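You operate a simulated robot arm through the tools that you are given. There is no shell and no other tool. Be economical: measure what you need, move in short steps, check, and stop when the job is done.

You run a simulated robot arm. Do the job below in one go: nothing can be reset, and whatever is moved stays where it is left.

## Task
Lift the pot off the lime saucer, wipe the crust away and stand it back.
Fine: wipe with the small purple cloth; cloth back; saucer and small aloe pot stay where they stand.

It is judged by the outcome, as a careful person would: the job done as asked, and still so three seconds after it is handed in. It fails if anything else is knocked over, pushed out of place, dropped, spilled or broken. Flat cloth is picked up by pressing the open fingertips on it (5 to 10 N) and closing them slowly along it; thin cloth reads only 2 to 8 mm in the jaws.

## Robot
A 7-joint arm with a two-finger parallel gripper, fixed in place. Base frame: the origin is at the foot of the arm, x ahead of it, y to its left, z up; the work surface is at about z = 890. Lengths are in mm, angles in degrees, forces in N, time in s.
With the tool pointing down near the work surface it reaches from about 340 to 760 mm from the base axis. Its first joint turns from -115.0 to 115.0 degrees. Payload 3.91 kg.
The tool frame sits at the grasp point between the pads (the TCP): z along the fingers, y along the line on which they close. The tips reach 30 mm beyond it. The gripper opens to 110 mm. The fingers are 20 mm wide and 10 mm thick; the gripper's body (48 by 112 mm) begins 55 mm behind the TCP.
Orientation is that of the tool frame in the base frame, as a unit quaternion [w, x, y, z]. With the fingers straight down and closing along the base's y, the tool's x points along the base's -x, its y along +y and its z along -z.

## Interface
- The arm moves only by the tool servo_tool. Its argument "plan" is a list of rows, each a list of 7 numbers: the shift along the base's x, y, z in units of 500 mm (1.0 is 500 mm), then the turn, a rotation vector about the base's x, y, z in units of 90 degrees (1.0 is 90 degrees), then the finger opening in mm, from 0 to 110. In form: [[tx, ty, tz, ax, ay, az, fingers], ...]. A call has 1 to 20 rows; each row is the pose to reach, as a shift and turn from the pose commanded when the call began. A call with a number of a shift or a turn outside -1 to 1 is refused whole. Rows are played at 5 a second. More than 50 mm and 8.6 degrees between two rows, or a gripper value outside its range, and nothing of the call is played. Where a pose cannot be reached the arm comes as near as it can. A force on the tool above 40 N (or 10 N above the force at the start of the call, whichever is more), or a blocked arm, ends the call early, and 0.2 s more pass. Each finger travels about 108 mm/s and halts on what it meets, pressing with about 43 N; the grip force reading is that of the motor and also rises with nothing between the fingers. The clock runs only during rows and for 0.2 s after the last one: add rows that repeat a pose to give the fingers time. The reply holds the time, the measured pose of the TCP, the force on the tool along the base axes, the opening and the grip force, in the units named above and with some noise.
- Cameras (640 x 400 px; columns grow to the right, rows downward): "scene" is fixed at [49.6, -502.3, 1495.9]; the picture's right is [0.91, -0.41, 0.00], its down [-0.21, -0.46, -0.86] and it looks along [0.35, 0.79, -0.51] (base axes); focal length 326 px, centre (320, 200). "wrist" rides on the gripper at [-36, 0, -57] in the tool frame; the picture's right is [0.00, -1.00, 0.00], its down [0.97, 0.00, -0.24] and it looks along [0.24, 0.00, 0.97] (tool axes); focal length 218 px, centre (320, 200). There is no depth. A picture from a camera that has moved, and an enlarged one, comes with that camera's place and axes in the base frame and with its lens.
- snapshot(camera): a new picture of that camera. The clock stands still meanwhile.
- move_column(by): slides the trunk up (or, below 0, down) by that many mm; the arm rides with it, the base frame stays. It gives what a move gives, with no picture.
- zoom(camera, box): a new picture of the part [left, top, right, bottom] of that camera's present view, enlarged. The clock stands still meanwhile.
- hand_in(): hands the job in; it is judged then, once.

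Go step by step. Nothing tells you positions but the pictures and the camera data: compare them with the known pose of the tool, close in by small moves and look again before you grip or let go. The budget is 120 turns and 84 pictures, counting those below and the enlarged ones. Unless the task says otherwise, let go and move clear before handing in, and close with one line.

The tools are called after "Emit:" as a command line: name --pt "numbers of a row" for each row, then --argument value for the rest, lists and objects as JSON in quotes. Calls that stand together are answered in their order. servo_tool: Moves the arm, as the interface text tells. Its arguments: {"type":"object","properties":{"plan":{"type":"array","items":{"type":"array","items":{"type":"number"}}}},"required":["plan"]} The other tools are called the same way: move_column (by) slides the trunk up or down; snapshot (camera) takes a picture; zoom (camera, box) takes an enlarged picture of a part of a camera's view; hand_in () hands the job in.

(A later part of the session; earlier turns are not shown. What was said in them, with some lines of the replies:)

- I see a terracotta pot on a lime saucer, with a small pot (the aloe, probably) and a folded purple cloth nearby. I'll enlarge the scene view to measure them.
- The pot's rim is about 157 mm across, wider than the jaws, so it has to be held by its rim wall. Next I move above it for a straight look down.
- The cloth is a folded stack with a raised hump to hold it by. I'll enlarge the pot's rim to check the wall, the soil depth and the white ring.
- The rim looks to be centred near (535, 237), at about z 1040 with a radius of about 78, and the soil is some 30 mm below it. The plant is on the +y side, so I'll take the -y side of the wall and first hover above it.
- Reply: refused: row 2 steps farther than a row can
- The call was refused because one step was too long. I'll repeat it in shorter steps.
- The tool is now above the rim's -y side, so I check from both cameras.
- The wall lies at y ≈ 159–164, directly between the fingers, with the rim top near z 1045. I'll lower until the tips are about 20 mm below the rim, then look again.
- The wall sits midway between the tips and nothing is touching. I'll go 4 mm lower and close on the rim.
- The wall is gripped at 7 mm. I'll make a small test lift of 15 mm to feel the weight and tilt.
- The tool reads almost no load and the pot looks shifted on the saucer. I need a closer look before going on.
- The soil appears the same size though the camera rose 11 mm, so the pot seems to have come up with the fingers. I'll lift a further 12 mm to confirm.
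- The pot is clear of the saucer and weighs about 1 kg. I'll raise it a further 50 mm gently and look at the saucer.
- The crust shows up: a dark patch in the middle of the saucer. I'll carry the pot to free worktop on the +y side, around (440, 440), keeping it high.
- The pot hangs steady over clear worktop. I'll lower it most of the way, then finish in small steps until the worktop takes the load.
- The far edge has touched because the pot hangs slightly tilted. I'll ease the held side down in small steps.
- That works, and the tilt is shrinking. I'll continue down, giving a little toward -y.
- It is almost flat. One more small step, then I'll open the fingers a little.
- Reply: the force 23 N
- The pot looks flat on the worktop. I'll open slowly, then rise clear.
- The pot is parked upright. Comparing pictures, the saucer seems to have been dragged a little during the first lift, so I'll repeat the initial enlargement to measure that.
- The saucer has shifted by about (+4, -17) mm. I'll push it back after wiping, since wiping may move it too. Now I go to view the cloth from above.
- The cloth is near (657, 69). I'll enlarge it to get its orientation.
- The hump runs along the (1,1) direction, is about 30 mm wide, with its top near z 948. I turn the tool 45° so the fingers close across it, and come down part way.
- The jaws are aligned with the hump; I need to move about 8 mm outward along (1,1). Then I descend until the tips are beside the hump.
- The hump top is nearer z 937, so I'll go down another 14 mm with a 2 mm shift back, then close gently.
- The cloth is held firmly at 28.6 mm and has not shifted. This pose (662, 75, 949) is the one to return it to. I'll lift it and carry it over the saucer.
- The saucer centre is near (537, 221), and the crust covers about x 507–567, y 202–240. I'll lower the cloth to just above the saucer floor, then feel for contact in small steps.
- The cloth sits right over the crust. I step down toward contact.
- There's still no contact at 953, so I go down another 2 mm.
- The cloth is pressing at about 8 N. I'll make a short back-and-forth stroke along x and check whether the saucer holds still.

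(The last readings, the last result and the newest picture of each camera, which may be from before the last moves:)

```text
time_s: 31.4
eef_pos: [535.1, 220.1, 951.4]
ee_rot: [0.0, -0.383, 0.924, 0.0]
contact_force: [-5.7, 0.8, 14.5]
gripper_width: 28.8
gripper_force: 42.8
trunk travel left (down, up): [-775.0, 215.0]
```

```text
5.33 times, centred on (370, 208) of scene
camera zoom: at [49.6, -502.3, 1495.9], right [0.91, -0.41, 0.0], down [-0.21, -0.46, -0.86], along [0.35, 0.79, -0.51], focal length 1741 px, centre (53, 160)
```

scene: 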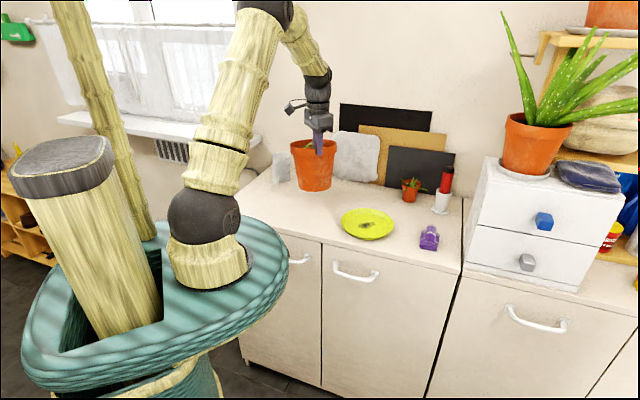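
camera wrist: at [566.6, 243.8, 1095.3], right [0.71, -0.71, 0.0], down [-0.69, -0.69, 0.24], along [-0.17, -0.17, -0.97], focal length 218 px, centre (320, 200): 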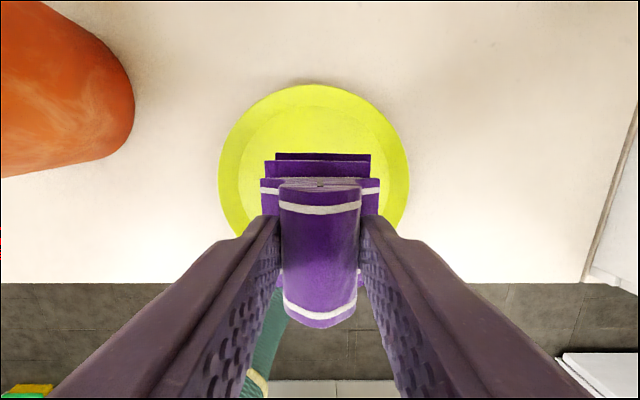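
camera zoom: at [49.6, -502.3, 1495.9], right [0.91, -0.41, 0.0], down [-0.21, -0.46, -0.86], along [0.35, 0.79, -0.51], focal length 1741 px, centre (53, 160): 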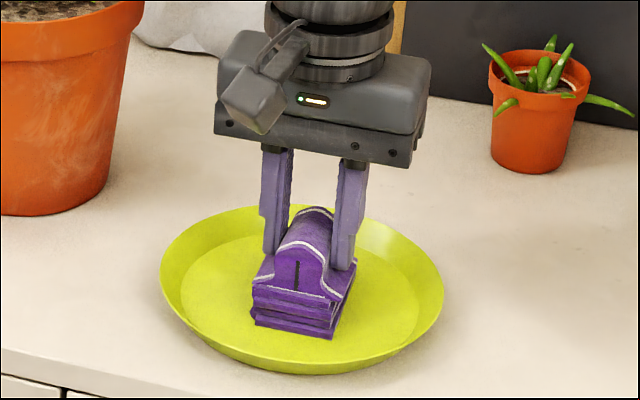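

The saucer barely moved (about 2 mm). I'll wipe two more rows on either side, a touch lighter, then lift to inspect.

Emit:
servo_tool --pt "0 0.02 0.001 0 0 0 20" --pt "0.02 0.02 0.001 0 0 0 20" --pt "0.04 0.02 0.001 0 0 0 20" --pt "0.02 0.02 0.001 0 0 0 20" --pt "0 0.02 0.001 0 0 0 20" --pt "-0.02 0.02 0.001 0 0 0 20" --pt "-0.04 0.02 0.001 0 0 0 20" --pt "-0.04 0 0.001 0 0 0 20" --pt "-0.04 -0.02 0.001 0 0 0 20" --pt "-0.02 -0.02 0.001 0 0 0 20" --pt "0 -0.02 0.001 0 0 0 20" --pt "0.02 -0.02 0.001 0 0 0 20" --pt "0.04 -0.02 0.001 0 0 0 20" --pt "0.02 -0.02 0.001 0 0 0 20" --pt "0 0 0.001 0 0 0 20" --pt "0 0 0.02 0 0 0 20" --pt "0 0 0.08 0 0 0 20" --pt "0 0 0.16 0 0 0 20" --pt "0 0 0.16 0 0 0 20"

Emit:
zoom --camera "scene" --box '[330, 170, 410, 245]'

```text
time_s: 35.4
eef_pos: [538.1, 221.0, 1030.9]
ee_rot: [0.001, -0.383, 0.924, 0.0]
contact_force: [-0.3, -0.9, -0.7]
gripper_width: 28.6
gripper_force: 43.4
trunk travel left (down, up): [-775.0, 215.0]
```

```text
5.33 times, centred on (370, 208) of scene
camera zoom: at [49.6, -502.3, 1495.9], right [0.91, -0.41, 0.0], down [-0.21, -0.46, -0.86], along [0.35, 0.79, -0.51], focal length 1741 px, centre (53, 160)
```

zoom: 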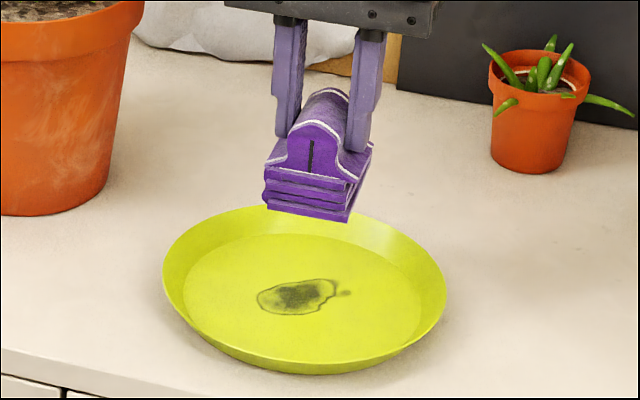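

The crust looks little changed, so the saucer may have been riding along with the cloth. I'll press again, move to one side and look while still in contact.

Emit:
servo_tool --pt "-0.006 0.002 -0.06 0 0 0 20" --pt "-0.006 0.002 -0.12 0 0 0 20" --pt "-0.006 0.002 -0.15 0 0 0 20" --pt "-0.006 0.002 -0.16 0 0 0 20" --pt "-0.006 0.002 -0.16 0 0 0 20" --pt "0.015 0.002 -0.16 0 0 0 20" --pt "0.035 0.002 -0.16 0 0 0 20" --pt "0.035 0.002 -0.16 0 0 0 20"

Emit:
zoom --camera "scene" --box '[330, 170, 410, 245]'

```text
time_s: 37.2
eef_pos: [554.6, 222.3, 952.7]
ee_rot: [0.0, -0.383, 0.924, 0.0]
contact_force: [-2.5, -0.4, 10.9]
gripper_width: 28.9
gripper_force: 43.2
trunk travel left (down, up): [-775.0, 215.0]
```

```text
5.33 times, centred on (370, 208) of scene
camera zoom: at [49.6, -502.3, 1495.9], right [0.91, -0.41, 0.0], down [-0.21, -0.46, -0.86], along [0.35, 0.79, -0.51], focal length 1741 px, centre (53, 160)
```

zoom: 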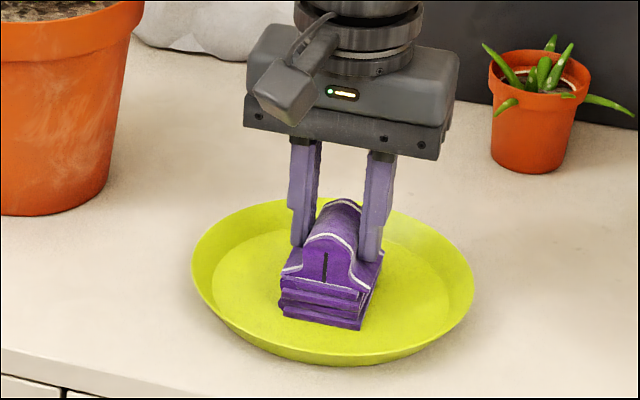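

The saucer does ride along with the cloth. Twisting the cloth in place should slip instead, since the saucer's wider base resists turning, so I'll twist about the vertical over the crust.

Emit:
servo_tool --pt "0 0 0 0 0 0.09 20" --pt "0 0 0 0 0 0.18 20" --pt "0 0 0 0 0 0.27 20" --pt "0 0 0 0 0 0.36 20" --pt "0 0 0 0 0 0.27 20" --pt "0 0 0 0 0 0.18 20" --pt "0 0 0 0 0 0.09 20" --pt "0 0 0 0 0 0 20" --pt "0 0 0 0 0 -0.09 20" --pt "0 0 0 0 0 -0.18 20" --pt "0 0 0 0 0 -0.27 20" --pt "0 0 0 0 0 -0.36 20" --pt "0 0 0 0 0 -0.27 20" --pt "0 0 0 0 0 -0.18 20" --pt "0 0 0 0 0 -0.09 20" --pt "0 0 0 0 0 0 20" --pt "0 0 0.03 0 0 0 20" --pt "0 0 0.1 0 0 0 20" --pt "0 0 0.16 0 0 0 20" --pt "0 0 0.16 0 0 0 20"

Emit:
zoom --camera "scene" --box '[330, 170, 410, 245]'

```text
time_s: 41.4
eef_pos: [555.1, 221.5, 1031.6]
ee_rot: [-0.001, -0.382, 0.924, 0.0]
contact_force: [0.3, -0.5, -1.3]
gripper_width: 28.8
gripper_force: 43.3
trunk travel left (down, up): [-775.0, 215.0]
```

```text
5.33 times, centred on (370, 208) of scene
camera zoom: at [49.6, -502.3, 1495.9], right [0.91, -0.41, 0.0], down [-0.21, -0.46, -0.86], along [0.35, 0.79, -0.51], focal length 1741 px, centre (53, 160)
```

zoom: 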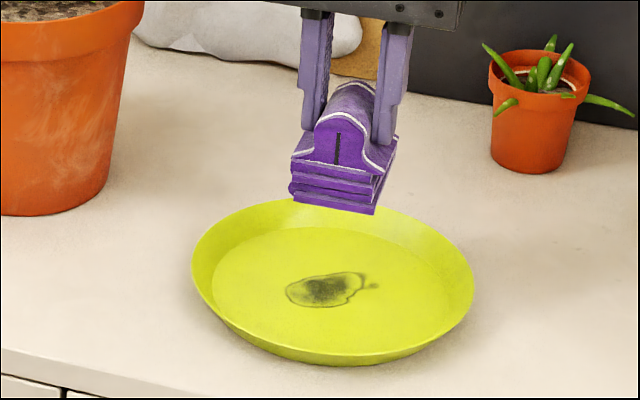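

The crust may be slightly lighter. I'll enlarge it strongly to have something to compare against.

Emit:
zoom --camera "scene" --box '[360, 214, 382, 228]'

```text
16.00 times, centred on (371, 221) of scene
camera zoom: at [49.6, -502.3, 1495.9], right [0.91, -0.41, 0.0], down [-0.21, -0.46, -0.86], along [0.35, 0.79, -0.51], focal length 5223 px, centre (-496, -136)
```

zoom: 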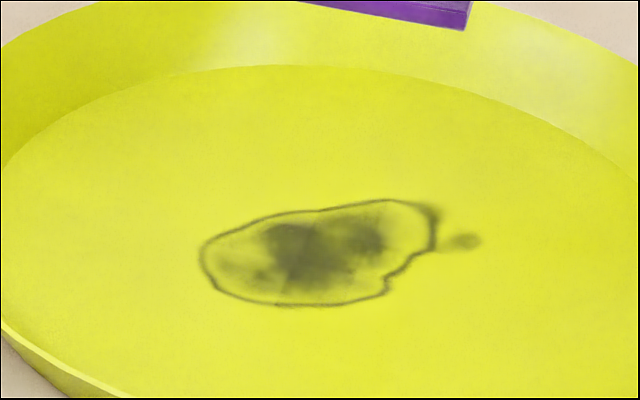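

The patch is becoming translucent, so twisting seems to work. I'll twist more while drifting slowly across the patch, including its tail.

Emit:
servo_tool --pt "0 0 -0.08 0 0 0 20" --pt "0 0 -0.14 0 0 0 20" --pt "0 0 -0.161 0 0 0 20" --pt "0.002 -0.001 -0.161 0 0 0.095 20" --pt "0.005 -0.002 -0.161 0 0 0.19 20" --pt "0.008 -0.003 -0.161 0 0 0.285 20" --pt "0.011 -0.004 -0.161 0 0 0.38 20" --pt "0.013 -0.005 -0.161 0 0 0.285 20" --pt "0.016 -0.006 -0.161 0 0 0.19 20" --pt "0.018 -0.007 -0.161 0 0 0.095 20" --pt "0.018 -0.007 -0.161 0 0 0 20" --pt "0.015 -0.007 -0.161 0 0 -0.095 20" --pt "0.012 -0.006 -0.161 0 0 -0.19 20" --pt "0.009 -0.005 -0.161 0 0 -0.285 20" --pt "0.006 -0.003 -0.161 0 0 -0.38 20" --pt "0.003 -0.002 -0.161 0 0 -0.285 20" --pt "0 0 -0.161 0 0 -0.19 20" --pt "-0.004 0.001 -0.161 0 0 -0.095 20" --pt "-0.008 0.003 -0.161 0 0 0 20"

Emit:
servo_tool --pt "-0.003 0.001 0 0 0 0.095 20" --pt "-0.006 0.002 0 0 0 0.19 20" --pt "-0.009 0.003 0 0 0 0.285 20" --pt "-0.012 0.004 0 0 0 0.38 20" --pt "-0.009 0.004 0 0 0 0.285 20" --pt "-0.006 0.004 0 0 0 0.19 20" --pt "-0.003 0.003 0 0 0 0.095 20" --pt "0 0.002 0 0 0 0 20" --pt "0.004 0 0 0 0 -0.095 20" --pt "0.008 -0.002 0 0 0 -0.19 20" --pt "0.008 -0.004 0 0 0 -0.285 20" --pt "0.008 -0.006 0 0 0 -0.38 20" --pt "0.008 -0.004 0 0 0 -0.285 20" --pt "0.008 -0.002 0 0 0 -0.19 20" --pt "0.008 -0.002 0 0 0 -0.095 20" --pt "0.008 -0.003 0 0 0 0 20" --pt "0.008 -0.003 0.03 0 0 0 20" --pt "0.008 -0.003 0.1 0 0 0 20" --pt "0.008 -0.003 0.16 0 0 0 20" --pt "0.008 -0.003 0.16 0 0 0 20"

Emit:
zoom --camera "scene" --box '[330, 170, 410, 245]'

```text
time_s: 45.4
eef_pos: [550.9, 222.8, 951.4]
ee_rot: [0.001, -0.384, 0.923, 0.0]
contact_force: [0.9, 0.6, 15.1]
gripper_width: 28.8
gripper_force: 43.4
trunk travel left (down, up): [-775.0, 215.0]
```

```text
time_s: 49.6
eef_pos: [557.3, 222.6, 1031.0]
ee_rot: [-0.002, -0.383, 0.924, 0.0]
contact_force: [-0.4, -0.5, -1.0]
gripper_width: 29.1
gripper_force: 43.0
trunk travel left (down, up): [-775.0, 215.0]
```

```text
5.33 times, centred on (370, 208) of scene
camera zoom: at [49.6, -502.3, 1495.9], right [0.91, -0.41, 0.0], down [-0.21, -0.46, -0.86], along [0.35, 0.79, -0.51], focal length 1741 px, centre (53, 160)
```

zoom: 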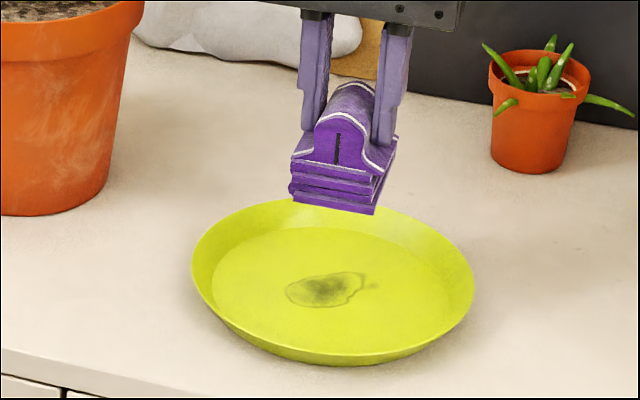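

The patch is clearly fading and the saucer stays put. I'll keep twisting.

Emit:
servo_tool --pt "0 0 -0.08 0 0 0 20" --pt "0 0 -0.14 0 0 0 20" --pt "0 0 -0.162 0 0 0 20" --pt "-0.004 0 -0.162 0 0 0.095 20" --pt "-0.008 0 -0.162 0 0 0.19 20" --pt "-0.012 0.002 -0.162 0 0 0.285 20" --pt "-0.014 0.004 -0.162 0 0 0.38 20" --pt "-0.014 0.005 -0.162 0 0 0.285 20" --pt "-0.014 0.006 -0.162 0 0 0.19 20" --pt "-0.014 0.007 -0.162 0 0 0.095 20" --pt "-0.014 0.007 -0.162 0 0 0 20" --pt "-0.01 0.007 -0.162 0 0 -0.095 20" --pt "-0.006 0.006 -0.162 0 0 -0.19 20" --pt "-0.002 0.005 -0.162 0 0 -0.285 20" --pt "0.002 0.003 -0.162 0 0 -0.38 20" --pt "0.004 0.002 -0.162 0 0 -0.285 20" --pt "0.006 0 -0.162 0 0 -0.19 20" --pt "0.006 -0.001 -0.162 0 0 -0.095 20" --pt "0.005 -0.003 -0.162 0 0 0 20"

Emit:
servo_tool --pt "-0.003 0.001 0 0 0 0.095 20" --pt "-0.006 0.002 0 0 0 0.19 20" --pt "-0.009 0.003 0 0 0 0.285 20" --pt "-0.012 0.004 0 0 0 0.38 20" --pt "-0.015 0.004 0 0 0 0.285 20" --pt "-0.018 0.004 0 0 0 0.19 20" --pt "-0.02 0.003 0 0 0 0.095 20" --pt "-0.02 0.002 0 0 0 0 20" --pt "-0.02 0 0 0 0 -0.095 20" --pt "-0.018 -0.002 0 0 0 -0.19 20" --pt "-0.016 -0.004 0 0 0 -0.285 20" --pt "-0.012 -0.006 0 0 0 -0.38 20" --pt "-0.008 -0.006 0 0 0 -0.285 20" --pt "-0.004 -0.006 0 0 0 -0.19 20" --pt "0 -0.004 0 0 0 -0.095 20" --pt "0.004 -0.003 0 0 0 0 20" --pt "0.008 0 0 0 0 0.095 20" --pt "0.008 0 0 0 0 0.19 20" --pt "0.006 0 0 0 0 0.095 20" --pt "0.004 0 0 0 0 0 20"

Emit:
servo_tool --pt "-0.002 0.003 0 0 0 -0.095 20" --pt "-0.004 0.006 0 0 0 -0.19 20" --pt "-0.006 0.006 0 0 0 -0.285 20" --pt "-0.01 0.004 0 0 0 -0.38 20" --pt "-0.012 0.004 0 0 0 -0.285 20" --pt "-0.012 0.004 0 0 0 -0.19 20" --pt "-0.01 0.003 0 0 0 -0.095 20" --pt "-0.008 0.002 0 0 0 0 20" --pt "-0.006 0 0 0 0 0.095 20" --pt "-0.004 0 0 0 0 0.19 20" --pt "-0.002 0 0 0 0 0.285 20" --pt "0 0 0 0 0 0.38 20" --pt "0 0 0 0 0 0.285 20" --pt "0 0 0 0 0 0.19 20" --pt "0 0 0 0 0 0.095 20" --pt "0 0 0 0 0 0 20" --pt "0 0 0.03 0 0 0 20" --pt "0 0 0.1 0 0 0 20" --pt "0 0 0.16 0 0 0 20" --pt "0 0 0.16 0 0 0 20"

Emit:
zoom --camera "scene" --box '[330, 170, 410, 245]'

```text
time_s: 53.6
eef_pos: [557.0, 220.3, 951.1]
ee_rot: [0.002, -0.384, 0.923, 0.0]
contact_force: [1.8, 1.3, 22.2]
gripper_width: 28.9
gripper_force: 42.7
trunk travel left (down, up): [-775.0, 215.0]
```

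```text
time_s: 57.8
eef_pos: [559.1, 220.5, 950.7]
ee_rot: [0.001, -0.383, 0.924, -0.001]
contact_force: [-0.4, -0.3, 20.2]
gripper_width: 28.8
gripper_force: 42.6
trunk travel left (down, up): [-775.0, 215.0]
```

```text
time_s: 62.0
eef_pos: [559.5, 220.4, 1030.3]
ee_rot: [0.0, -0.382, 0.924, 0.0]
contact_force: [0.0, -0.5, -0.6]
gripper_width: 28.7
gripper_force: 42.9
trunk travel left (down, up): [-775.0, 215.0]
```

```text
5.33 times, centred on (370, 208) of scene
camera zoom: at [49.6, -502.3, 1495.9], right [0.91, -0.41, 0.0], down [-0.21, -0.46, -0.86], along [0.35, 0.79, -0.51], focal length 1741 px, centre (53, 160)
```

zoom: 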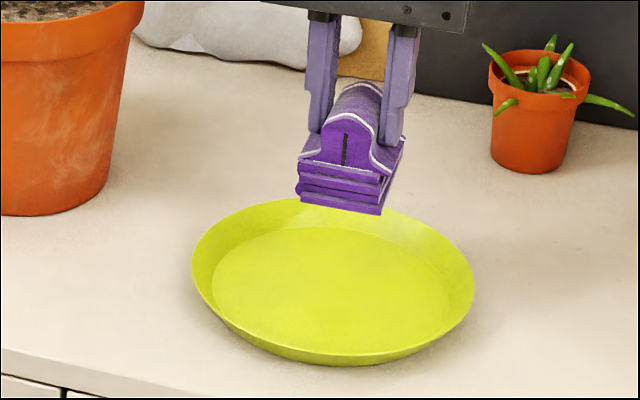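

The crust is gone. Now I measure the saucer's offset in exactly the initial enlargement before dragging it back with the cloth.

Emit:
zoom --camera "scene" --box '[330, 160, 400, 245]'

Emit:
zoom --camera "scene" --box '[360, 214, 382, 228]'

```text
4.71 times, centred on (365, 202) of scene
camera zoom: at [49.6, -502.3, 1495.9], right [0.91, -0.41, 0.0], down [-0.21, -0.46, -0.86], along [0.35, 0.79, -0.51], focal length 1536 px, centre (108, 188)
```

zoom: 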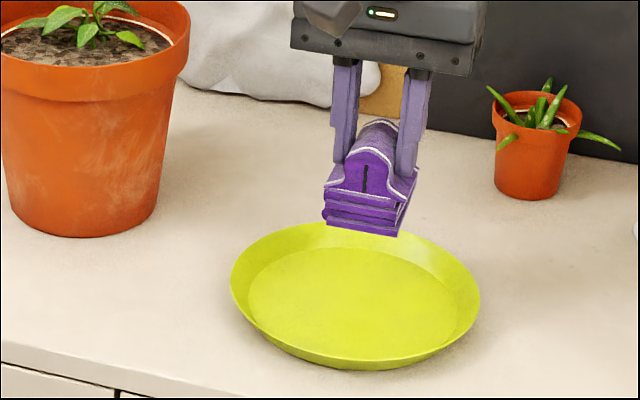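

```text
16.00 times, centred on (371, 221) of scene
camera zoom: at [49.6, -502.3, 1495.9], right [0.91, -0.41, 0.0], down [-0.21, -0.46, -0.86], along [0.35, 0.79, -0.51], focal length 5223 px, centre (-496, -136)
```

zoom: 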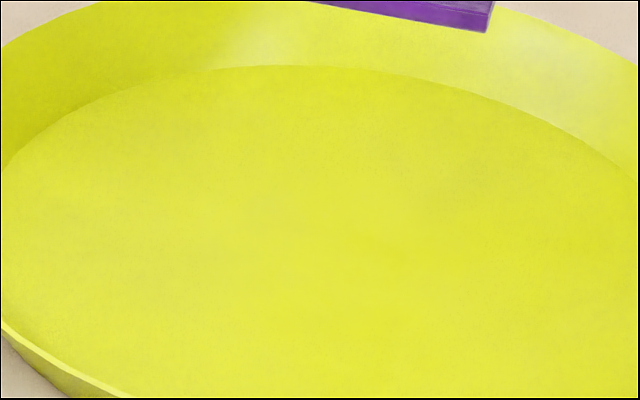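

The saucer floor is clean. The saucer must go back by about (-22, +18) mm, and I'll drag it there with the pressed cloth, since it rides along.

Emit:
servo_tool --pt "0 0 -0.08 0 0 0 20" --pt "0 0 -0.14 0 0 0 20" --pt "0 0 -0.159 0 0 0 20" --pt "0 0 -0.159 0 0 0 20" --pt "-0.011 0.009 -0.159 0 0 0 20" --pt "-0.022 0.018 -0.159 0 0 0 20" --pt "-0.033 0.027 -0.159 0 0 0 20" --pt "-0.044 0.0364 -0.159 0 0 0 20" --pt "-0.044 0.0364 -0.159 0 0 0 20" --pt "-0.044 0.0364 -0.14 0 0 0 20" --pt "-0.044 0.0364 -0.08 0 0 0 20" --pt "-0.044 0.0364 0 0 0 0 20" --pt "-0.044 0.0364 0 0 0 0 20"

Emit:
zoom --camera "scene" --box '[330, 160, 400, 245]'

```text
time_s: 64.8
eef_pos: [536.8, 239.6, 1029.9]
ee_rot: [0.0, -0.383, 0.924, -0.001]
contact_force: [-0.1, 0.6, -1.1]
gripper_width: 28.7
gripper_force: 42.8
trunk travel left (down, up): [-775.0, 215.0]
```

```text
4.71 times, centred on (365, 202) of scene
camera zoom: at [49.6, -502.3, 1495.9], right [0.91, -0.41, 0.0], down [-0.21, -0.46, -0.86], along [0.35, 0.79, -0.51], focal length 1536 px, centre (108, 188)
```

zoom: 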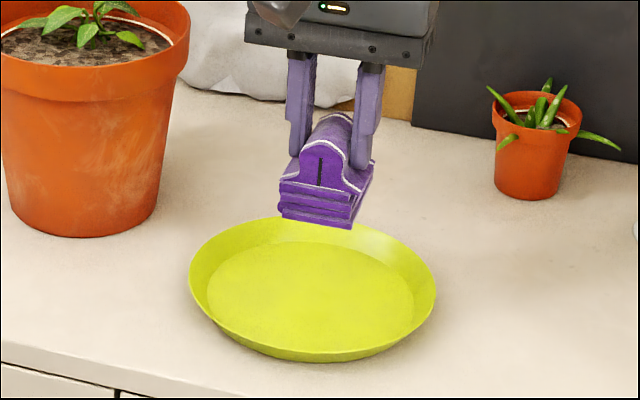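

The saucer matches its starting outline within a pixel. I now carry the cloth back to its original pose.

Emit:
servo_tool --pt "0.03 -0.04 0.01 0 0 0 20" --pt "0.07 -0.1 0.01 0 0 0 20" --pt "0.11 -0.155 0.01 0 0 0 20" --pt "0.15 -0.21 0 0 0 0 20" --pt "0.19 -0.265 0 0 0 0 20" --pt "0.23 -0.31 -0.02 0 0 0 20" --pt "0.246 -0.3274 -0.06 0 0 0 20" --pt "0.246 -0.3274 -0.11 0 0 0 20" --pt "0.246 -0.3274 -0.145 0 0 0 20" --pt "0.246 -0.3274 -0.156 0 0 0 20" --pt "0.246 -0.3274 -0.161 0 0 0 20" --pt "0.246 -0.3274 -0.161 0 0 0 20"

Emit:
zoom --camera "scene" --box '[400, 200, 460, 260]'

```text
time_s: 67.4
eef_pos: [661.4, 76.4, 948.2]
ee_rot: [0.001, -0.383, 0.924, -0.001]
contact_force: [0.5, 0.1, -0.5]
gripper_width: 29.0
gripper_force: 43.0
trunk travel left (down, up): [-775.0, 215.0]
```

```text
6.67 times, centred on (430, 230) of scene
camera zoom: at [49.6, -502.3, 1495.9], right [0.91, -0.41, 0.0], down [-0.21, -0.46, -0.86], along [0.35, 0.79, -0.51], focal length 2176 px, centre (-413, 0)
```

zoom: 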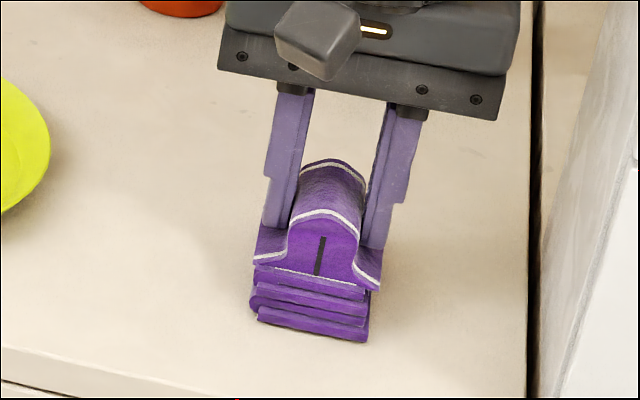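

The cloth is about 2 mm above its old place. I'll lower until it touches.

Emit:
servo_tool --pt "0 0 -0.002 0 0 0 20" --pt "0 0 -0.004 0 0 0 20" --pt "0 0 -0.004 0 0 0 20"

```text
time_s: 68.2
eef_pos: [660.6, 74.6, 947.5]
ee_rot: [0.001, -0.383, 0.924, 0.0]
contact_force: [0.2, 0.3, -0.8]
gripper_width: 29.0
gripper_force: 43.3
trunk travel left (down, up): [-775.0, 215.0]
```

Emit:
servo_tool --pt "0 0 -0.002 0 0 0 20" --pt "0 0 -0.003 0 0 0 20" --pt "0 0 -0.003 0 0 0 20"

```text
time_s: 69.0
eef_pos: [661.5, 74.4, 946.7]
ee_rot: [0.001, -0.382, 0.924, 0.0]
contact_force: [1.0, -0.8, 8.1]
gripper_width: 29.0
gripper_force: 43.3
trunk travel left (down, up): [-775.0, 215.0]
```

The cloth rests on the worktop. I'll open slowly and rise straight up.

Emit:
servo_tool --pt "0 0 0.001 0 0 0 30" --pt "0 0 0.002 0 0 0 34" --pt "0 0 0.002 0 0 0 44" --pt "0 0 0.004 0 0 0 56" --pt "0 0 0.04 0 0 0 60" --pt "0 0 0.12 0 0 0 60" --pt "0 0 0.2 0 0 0 60" --pt "0 0 0.28 0 0 0 60" --pt "0 0 0.36 0 0 0 60" --pt "0 0 0.36 0 0 0 60"

Emit:
zoom --camera "scene" --box '[400, 200, 460, 260]'

```text
time_s: 71.2
eef_pos: [661.6, 74.6, 1126.0]
ee_rot: [0.0, -0.382, 0.924, 0.0]
contact_force: [-0.8, 0.5, 0.6]
gripper_width: 59.8
gripper_force: 0.1
trunk travel left (down, up): [-775.0, 215.0]
```

```text
6.67 times, centred on (430, 230) of scene
camera zoom: at [49.6, -502.3, 1495.9], right [0.91, -0.41, 0.0], down [-0.21, -0.46, -0.86], along [0.35, 0.79, -0.51], focal length 2176 px, centre (-413, 0)
```

zoom: 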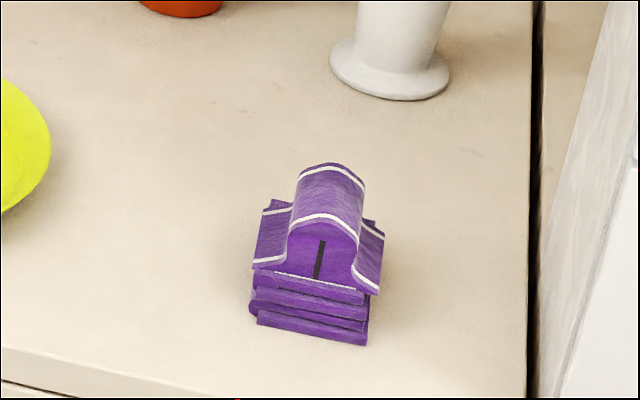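

The cloth is exactly where it was. I return to the pot, turning the tool back, and hover over its -y rim.

Emit:
servo_tool --pt "-0.03 0.04 0.04 0 0 -0.083 60" --pt "-0.07 0.09 0.068 0 0 -0.166 60" --pt "-0.12 0.15 0.068 0 0 -0.25 60" --pt "-0.17 0.21 0.068 0 0 -0.333 50" --pt "-0.22 0.27 0.068 0 0 -0.417 50" --pt "-0.27 0.33 0.068 0 0 -0.5 50" --pt "-0.32 0.39 0.068 0 0 -0.5 50" --pt "-0.37 0.45 0.068 0 0 -0.5 50" --pt "-0.42 0.51 0.068 0 0 -0.5 50" --pt "-0.45 0.55 0.068 0 0 -0.5 50" --pt "-0.465 0.57 0.04 0 0 -0.5 50" --pt "-0.465 0.57 0.02 0 0 -0.5 50" --pt "-0.465 0.57 0.02 0 0 -0.5 50"

Emit:
snapshot --camera "wrist"

```text
time_s: 74.0
eef_pos: [428.7, 359.8, 1136.0]
ee_rot: [0.0, 0.0, 1.0, 0.0]
contact_force: [0.6, 0.9, -0.6]
gripper_width: 50.1
gripper_force: 0.0
trunk travel left (down, up): [-775.0, 215.0]
```

```text
30 pictures are left
camera wrist: at [465.4, 359.1, 1192.4], right [0.0, -1.0, 0.0], down [-0.97, 0.0, 0.24], along [-0.24, 0.0, -0.97], focal length 218 px, centre (320, 200)
```

wrist: 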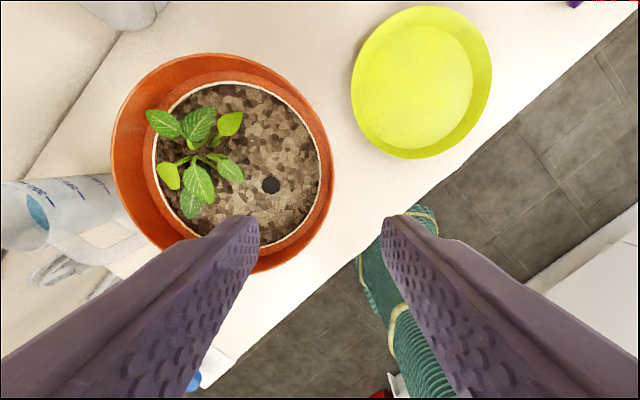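

The pot's rim centre is now about (445, 427), with its -y wall at y ≈ 350–354. I shift there and lower around the wall.

Emit:
servo_tool --pt "0.0326 -0.015 0 0 0 0 44" --pt "0.0326 -0.015 -0.06 0 0 0 44" --pt "0.0326 -0.015 -0.12 0 0 0 44" --pt "0.0326 -0.015 -0.16 0 0 0 44" --pt "0.0326 -0.015 -0.16 0 0 0 44"

Emit:
snapshot --camera "wrist"

Emit:
zoom --camera "scene" --box '[270, 120, 370, 220]'

```text
time_s: 75.2
eef_pos: [445.0, 351.4, 1056.1]
ee_rot: [0.0, 0.0, 1.0, -0.001]
contact_force: [-0.2, 0.3, 0.2]
gripper_width: 44.2
gripper_force: 0.0
trunk travel left (down, up): [-775.0, 215.0]
```

```text
29 pictures are left
camera wrist: at [482.0, 351.0, 1112.3], right [0.0, -1.0, 0.0], down [-0.97, 0.0, 0.24], along [-0.24, 0.0, -0.97], focal length 218 px, centre (320, 200)
```

wrist: 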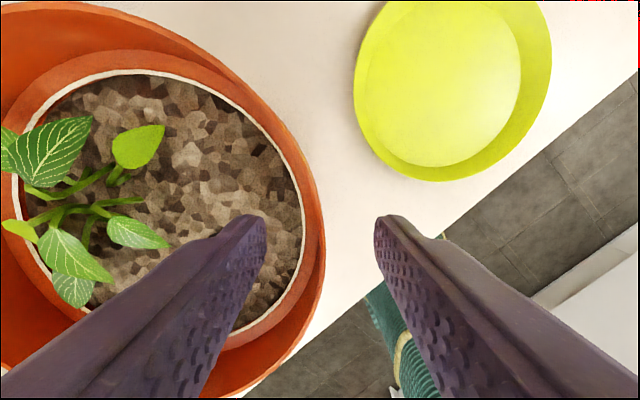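

```text
4.00 times, centred on (320, 170) of scene
camera zoom: at [49.6, -502.3, 1495.9], right [0.91, -0.41, 0.0], down [-0.21, -0.46, -0.86], along [0.35, 0.79, -0.51], focal length 1306 px, centre (320, 320)
```

zoom: 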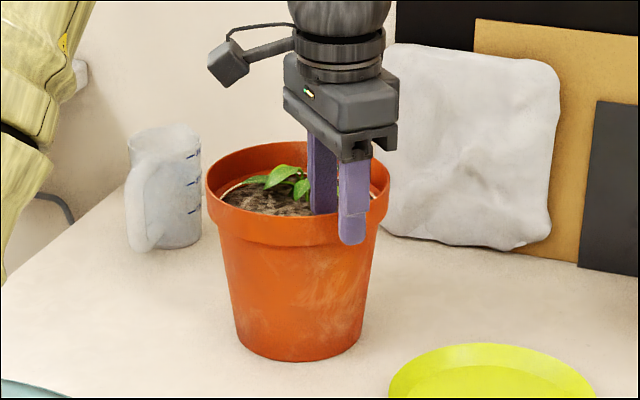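

The view matches the first good grip. I go 6 mm lower, close, and lift slowly to 60 mm.

Emit:
servo_tool --pt "0 0 -0.011 0 0 0 40" --pt "0 0 -0.011 0 0 0 20" --pt "0 0 -0.011 0 0 0 8" --pt "0 0 -0.011 0 0 0 0" --pt "0 0 -0.011 0 0 0 0" --pt "0 0 -0.011 0 0 0 0"

Emit:
servo_tool --pt "0 0 0.01 0 0 0 0" --pt "0 0 0.02 0 0 0 0" --pt "0 0 0.03 0 0 0 0" --pt "0 0 0.045 0 0 0 0" --pt "0 0 0.065 0 0 0 0" --pt "0 0 0.09 0 0 0 0" --pt "0 0 0.12 0 0 0 0" --pt "0 0 0.14 0 0 0 0" --pt "0 0 0.15 0 0 0 0" --pt "0 0 0.15 0 0 0 0"

Emit:
zoom --camera "scene" --box '[270, 110, 370, 210]'

```text
time_s: 76.6
eef_pos: [444.8, 352.4, 1050.9]
ee_rot: [-0.001, 0.0, 1.0, -0.001]
contact_force: [-2.5, 2.4, 0.1]
gripper_width: 4.0
gripper_force: 42.9
trunk travel left (down, up): [-775.0, 215.0]
```

```text
time_s: 78.8
eef_pos: [446.5, 352.0, 1124.4]
ee_rot: [-0.001, 0.001, 1.0, -0.001]
contact_force: [0.0, -0.5, -10.1]
gripper_width: 2.0
gripper_force: 41.7
trunk travel left (down, up): [-775.0, 215.0]
```

```text
4.00 times, centred on (320, 160) of scene
camera zoom: at [49.6, -502.3, 1495.9], right [0.91, -0.41, 0.0], down [-0.21, -0.46, -0.86], along [0.35, 0.79, -0.51], focal length 1306 px, centre (320, 360)
```

zoom: 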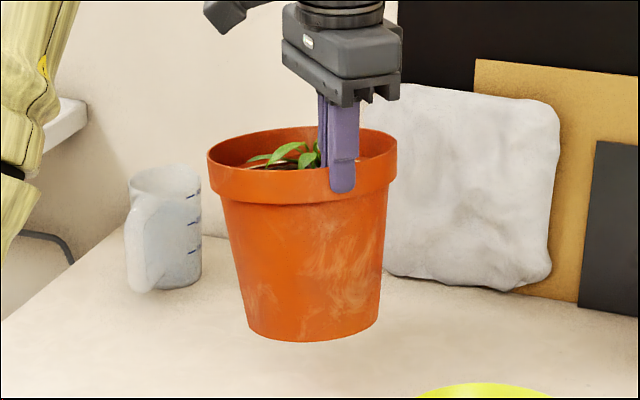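

The pot hangs with its far (+y) side sagging by about 9°. I tip the tool by 9° about x to level it, so it can be set down flat without dragging the saucer.

Emit:
servo_tool --pt "0 0 0 0.02 0 0 0" --pt "0 0 0 0.04 0 0 0" --pt "0 0 0 0.06 0 0 0" --pt "0 0 0 0.08 0 0 0" --pt "0 0 0 0.1 0 0 0" --pt "0 0 0 0.1 0 0 0"

Emit:
zoom --camera "scene" --box '[270, 110, 370, 210]'

```text
time_s: 80.2
eef_pos: [444.7, 353.4, 1123.2]
ee_rot: [-0.001, 0.0, 0.997, 0.078]
contact_force: [0.7, -0.7, -9.9]
gripper_width: 2.1
gripper_force: 42.0
trunk travel left (down, up): [-775.0, 215.0]
```

```text
4.00 times, centred on (320, 160) of scene
camera zoom: at [49.6, -502.3, 1495.9], right [0.91, -0.41, 0.0], down [-0.21, -0.46, -0.86], along [0.35, 0.79, -0.51], focal length 1306 px, centre (320, 360)
```

zoom: 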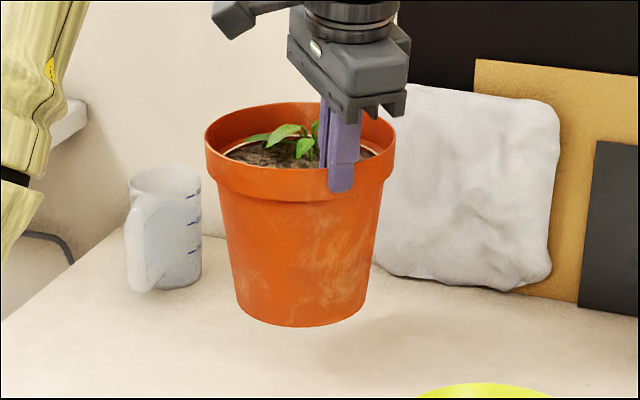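

The pot looks level to within a degree or two; I'll add a touch more. Now I carry it back over the saucer at this height.

Emit:
servo_tool --pt "0.006 -0.012 0 0.005 0 0 0" --pt "0.02 -0.04 0 0.012 0 0 0" --pt "0.036 -0.076 0 0.012 0 0 0" --pt "0.054 -0.115 0 0.012 0 0 0" --pt "0.072 -0.154 0 0.012 0 0 0" --pt "0.09 -0.192 0 0.012 0 0 0" --pt "0.108 -0.231 0 0.012 0 0 0" --pt "0.126 -0.27 0 0.012 0 0 0" --pt "0.143 -0.305 0 0.012 0 0 0" --pt "0.158 -0.336 0 0.012 0 0 0" --pt "0.168 -0.36 0 0.012 0 0 0" --pt "0.176 -0.376 0 0.012 0 0 0" --pt "0.176 -0.376 0 0.012 0 0 0"

Emit:
zoom --camera "scene" --box '[330, 130, 410, 245]'

Emit:
snapshot --camera "wrist"

```text
time_s: 83.0
eef_pos: [533.0, 165.2, 1123.4]
ee_rot: [-0.001, 0.0, 0.996, 0.087]
contact_force: [0.1, -0.1, -10.5]
gripper_width: 1.9
gripper_force: 41.9
trunk travel left (down, up): [-775.0, 215.0]
```

```text
3.48 times, centred on (370, 188) of scene
camera zoom: at [49.6, -502.3, 1495.9], right [0.91, -0.41, 0.0], down [-0.21, -0.46, -0.86], along [0.35, 0.79, -0.51], focal length 1135 px, centre (146, 244)
```

zoom: 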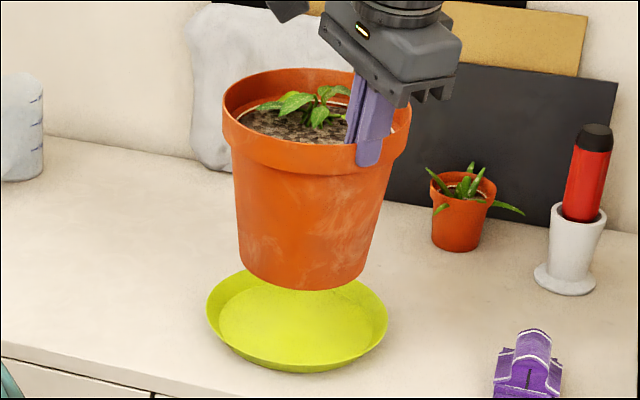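

```text
24 pictures are left
camera wrist: at [570.1, 153.3, 1180.3], right [0.0, -0.98, -0.17], down [-0.97, -0.04, 0.24], along [-0.24, 0.17, -0.96], focal length 218 px, centre (320, 200)
```

wrist: 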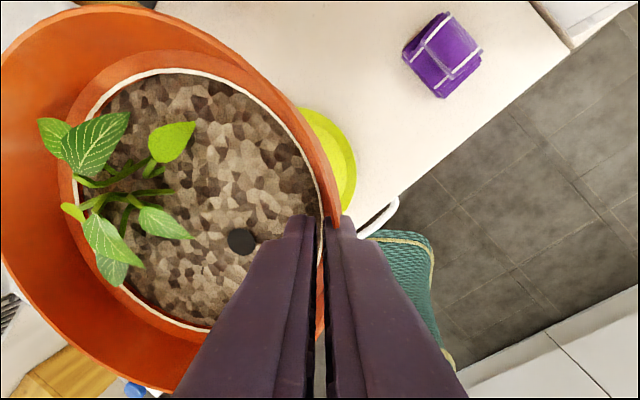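

The pot hangs upright (its rim ellipse and vertical line match expectation) and is over the saucer within a few mm. I lower it to just above the floor and compare with the starting picture.

Emit:
servo_tool --pt "0 0 -0.02 0 0 0 0" --pt "0 0 -0.045 0 0 0 0" --pt "0 0 -0.07 0 0 0 0" --pt "0 0 -0.09 0 0 0 0" --pt "0 0 -0.1 0 0 0 0" --pt "0 0 -0.108 0 0 0 0" --pt "0 0 -0.108 0 0 0 0"

Emit:
zoom --camera "scene" --box '[330, 160, 400, 245]'

```text
time_s: 84.6
eef_pos: [534.0, 165.6, 1071.7]
ee_rot: [-0.001, 0.0, 0.996, 0.087]
contact_force: [-0.1, 0.3, -9.7]
gripper_width: 2.1
gripper_force: 42.3
trunk travel left (down, up): [-775.0, 215.0]
```

```text
4.71 times, centred on (365, 202) of scene
camera zoom: at [49.6, -502.3, 1495.9], right [0.91, -0.41, 0.0], down [-0.21, -0.46, -0.86], along [0.35, 0.79, -0.51], focal length 1536 px, centre (108, 188)
```

zoom: 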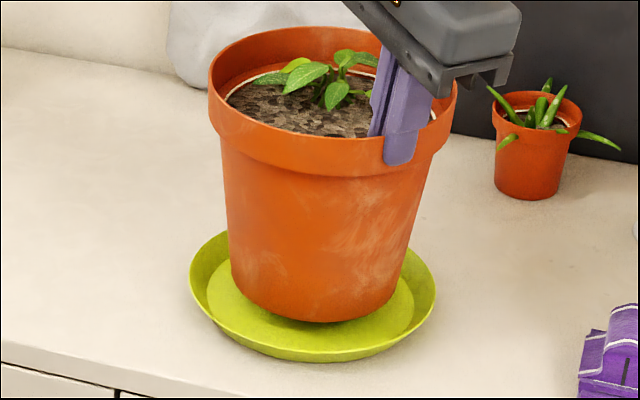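

The pot is about 16 mm up and 3 mm to the right of its original outline. I shift 2.5 mm in -x and go down 11 mm.

Emit:
servo_tool --pt "-0.003 0.001 -0.006 0 0 0 0" --pt "-0.005 0.002 -0.014 0 0 0 0" --pt "-0.005 0.002 -0.022 0 0 0 0" --pt "-0.005 0.002 -0.022 0 0 0 0"

Emit:
zoom --camera "scene" --box '[330, 160, 400, 245]'

```text
time_s: 85.6
eef_pos: [530.7, 165.8, 1060.2]
ee_rot: [-0.001, 0.0, 0.996, 0.088]
contact_force: [-0.1, 0.4, -11.0]
gripper_width: 2.3
gripper_force: 42.5
trunk travel left (down, up): [-775.0, 215.0]
```

```text
4.71 times, centred on (365, 202) of scene
camera zoom: at [49.6, -502.3, 1495.9], right [0.91, -0.41, 0.0], down [-0.21, -0.46, -0.86], along [0.35, 0.79, -0.51], focal length 1536 px, centre (108, 188)
```

zoom: 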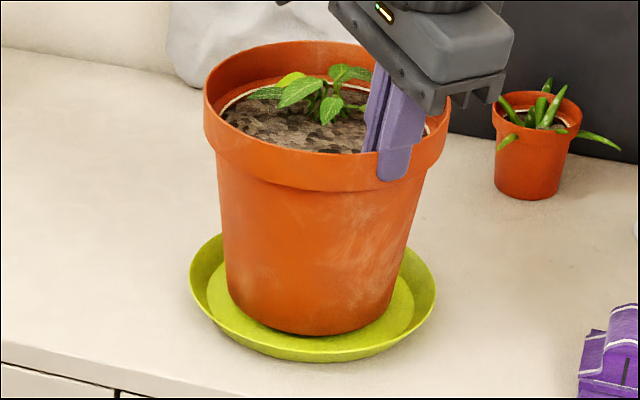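

Its outline now matches the original, with about 6 mm left to go. I continue in fine steps.

Emit:
servo_tool --pt "0 0 -0.004 0 0 0 0" --pt "0 0 -0.008 0 0 0 0" --pt "0 0 -0.01 0 0 0 0"

```text
time_s: 86.4
eef_pos: [531.0, 165.6, 1054.1]
ee_rot: [0.0, 0.0, 0.996, 0.088]
contact_force: [0.2, -1.0, -9.3]
gripper_width: 2.1
gripper_force: 41.6
trunk travel left (down, up): [-775.0, 215.0]
```

Emit:
servo_tool --pt "0 0 -0.002 0 0 0 0" --pt "0 0 -0.004 0 0 0 0" --pt "0 0 -0.004 0 0 0 0"

```text
time_s: 87.2
eef_pos: [531.8, 165.6, 1053.1]
ee_rot: [0.001, 0.0, 0.996, 0.088]
contact_force: [0.8, -1.6, 3.5]
gripper_width: 2.4
gripper_force: 42.2
trunk travel left (down, up): [-775.0, 215.0]
```

The saucer now carries the pot. I check the picture before letting go.

Emit:
zoom --camera "scene" --box '[330, 160, 400, 245]'

```text
4.71 times, centred on (365, 202) of scene
camera zoom: at [49.6, -502.3, 1495.9], right [0.91, -0.41, 0.0], down [-0.21, -0.46, -0.86], along [0.35, 0.79, -0.51], focal length 1536 px, centre (108, 188)
```

zoom: 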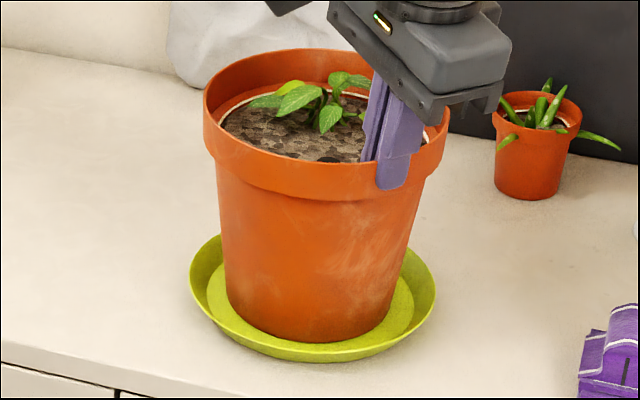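

Everything lines up with the starting outline. I'll open slowly and withdraw along the tilted tool axis.

Emit:
servo_tool --pt "0 0 0 0 0 0 4" --pt "0 0 0 0 0 0 7" --pt "0 0 0 0 0 0 11" --pt "0 0 0 0 0 0 18" --pt "0 0 0.002 0 0 0 28" --pt "0 0 0.002 0 0 0 34" --pt "0 -0.004 0.03 0 0 0 36" --pt "0 -0.014 0.09 0 0 0 36" --pt "0 -0.026 0.16 0 0 0 40" --pt "0 -0.04 0.24 -0.05 0 0 50" --pt "0 -0.04 0.3 -0.112 0 0 50" --pt "0 -0.04 0.3 -0.112 0 0 50"

Emit:
zoom --camera "scene" --box '[330, 160, 400, 245]'

Emit:
snapshot --camera "scene"

```text
time_s: 89.8
eef_pos: [531.3, 145.1, 1203.2]
ee_rot: [0.0, 0.0, 1.0, -0.001]
contact_force: [-0.1, 0.1, -0.3]
gripper_width: 49.9
gripper_force: 0.0
trunk travel left (down, up): [-775.0, 215.0]
```

```text
4.71 times, centred on (365, 202) of scene
camera zoom: at [49.6, -502.3, 1495.9], right [0.91, -0.41, 0.0], down [-0.21, -0.46, -0.86], along [0.35, 0.79, -0.51], focal length 1536 px, centre (108, 188)
```

zoom: 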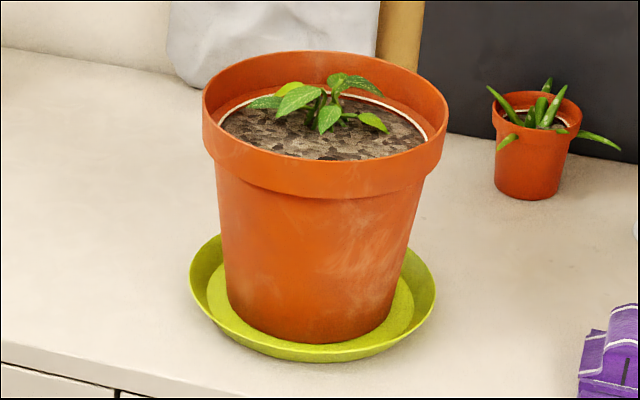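

```text
19 pictures are left
```

scene: 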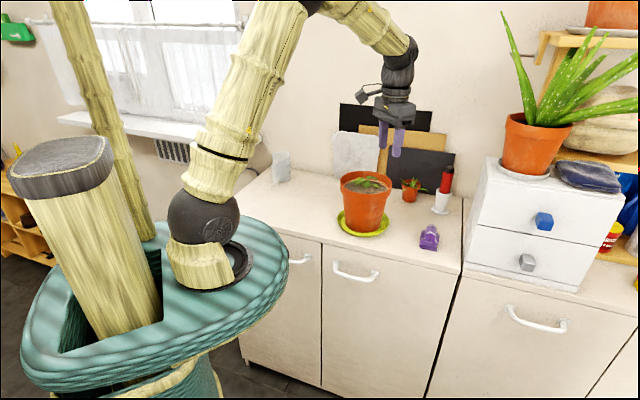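

The pot stands on the clean saucer in its original outline, the cloth is back, the small pot is untouched and the arm is clear. I hand in.

Emit:
hand_in

```text
The job is handed in.
```

I lifted the pot off, wiped the crust out of the lime saucer, and stood the pot back on it. The purple cloth is back in its place and the small aloe pot was not touched. The first lift and the first wiping strokes slid the saucer up to about 30 mm, so I dragged it back; it now matches its starting outline in the picture to within a couple of pixels.
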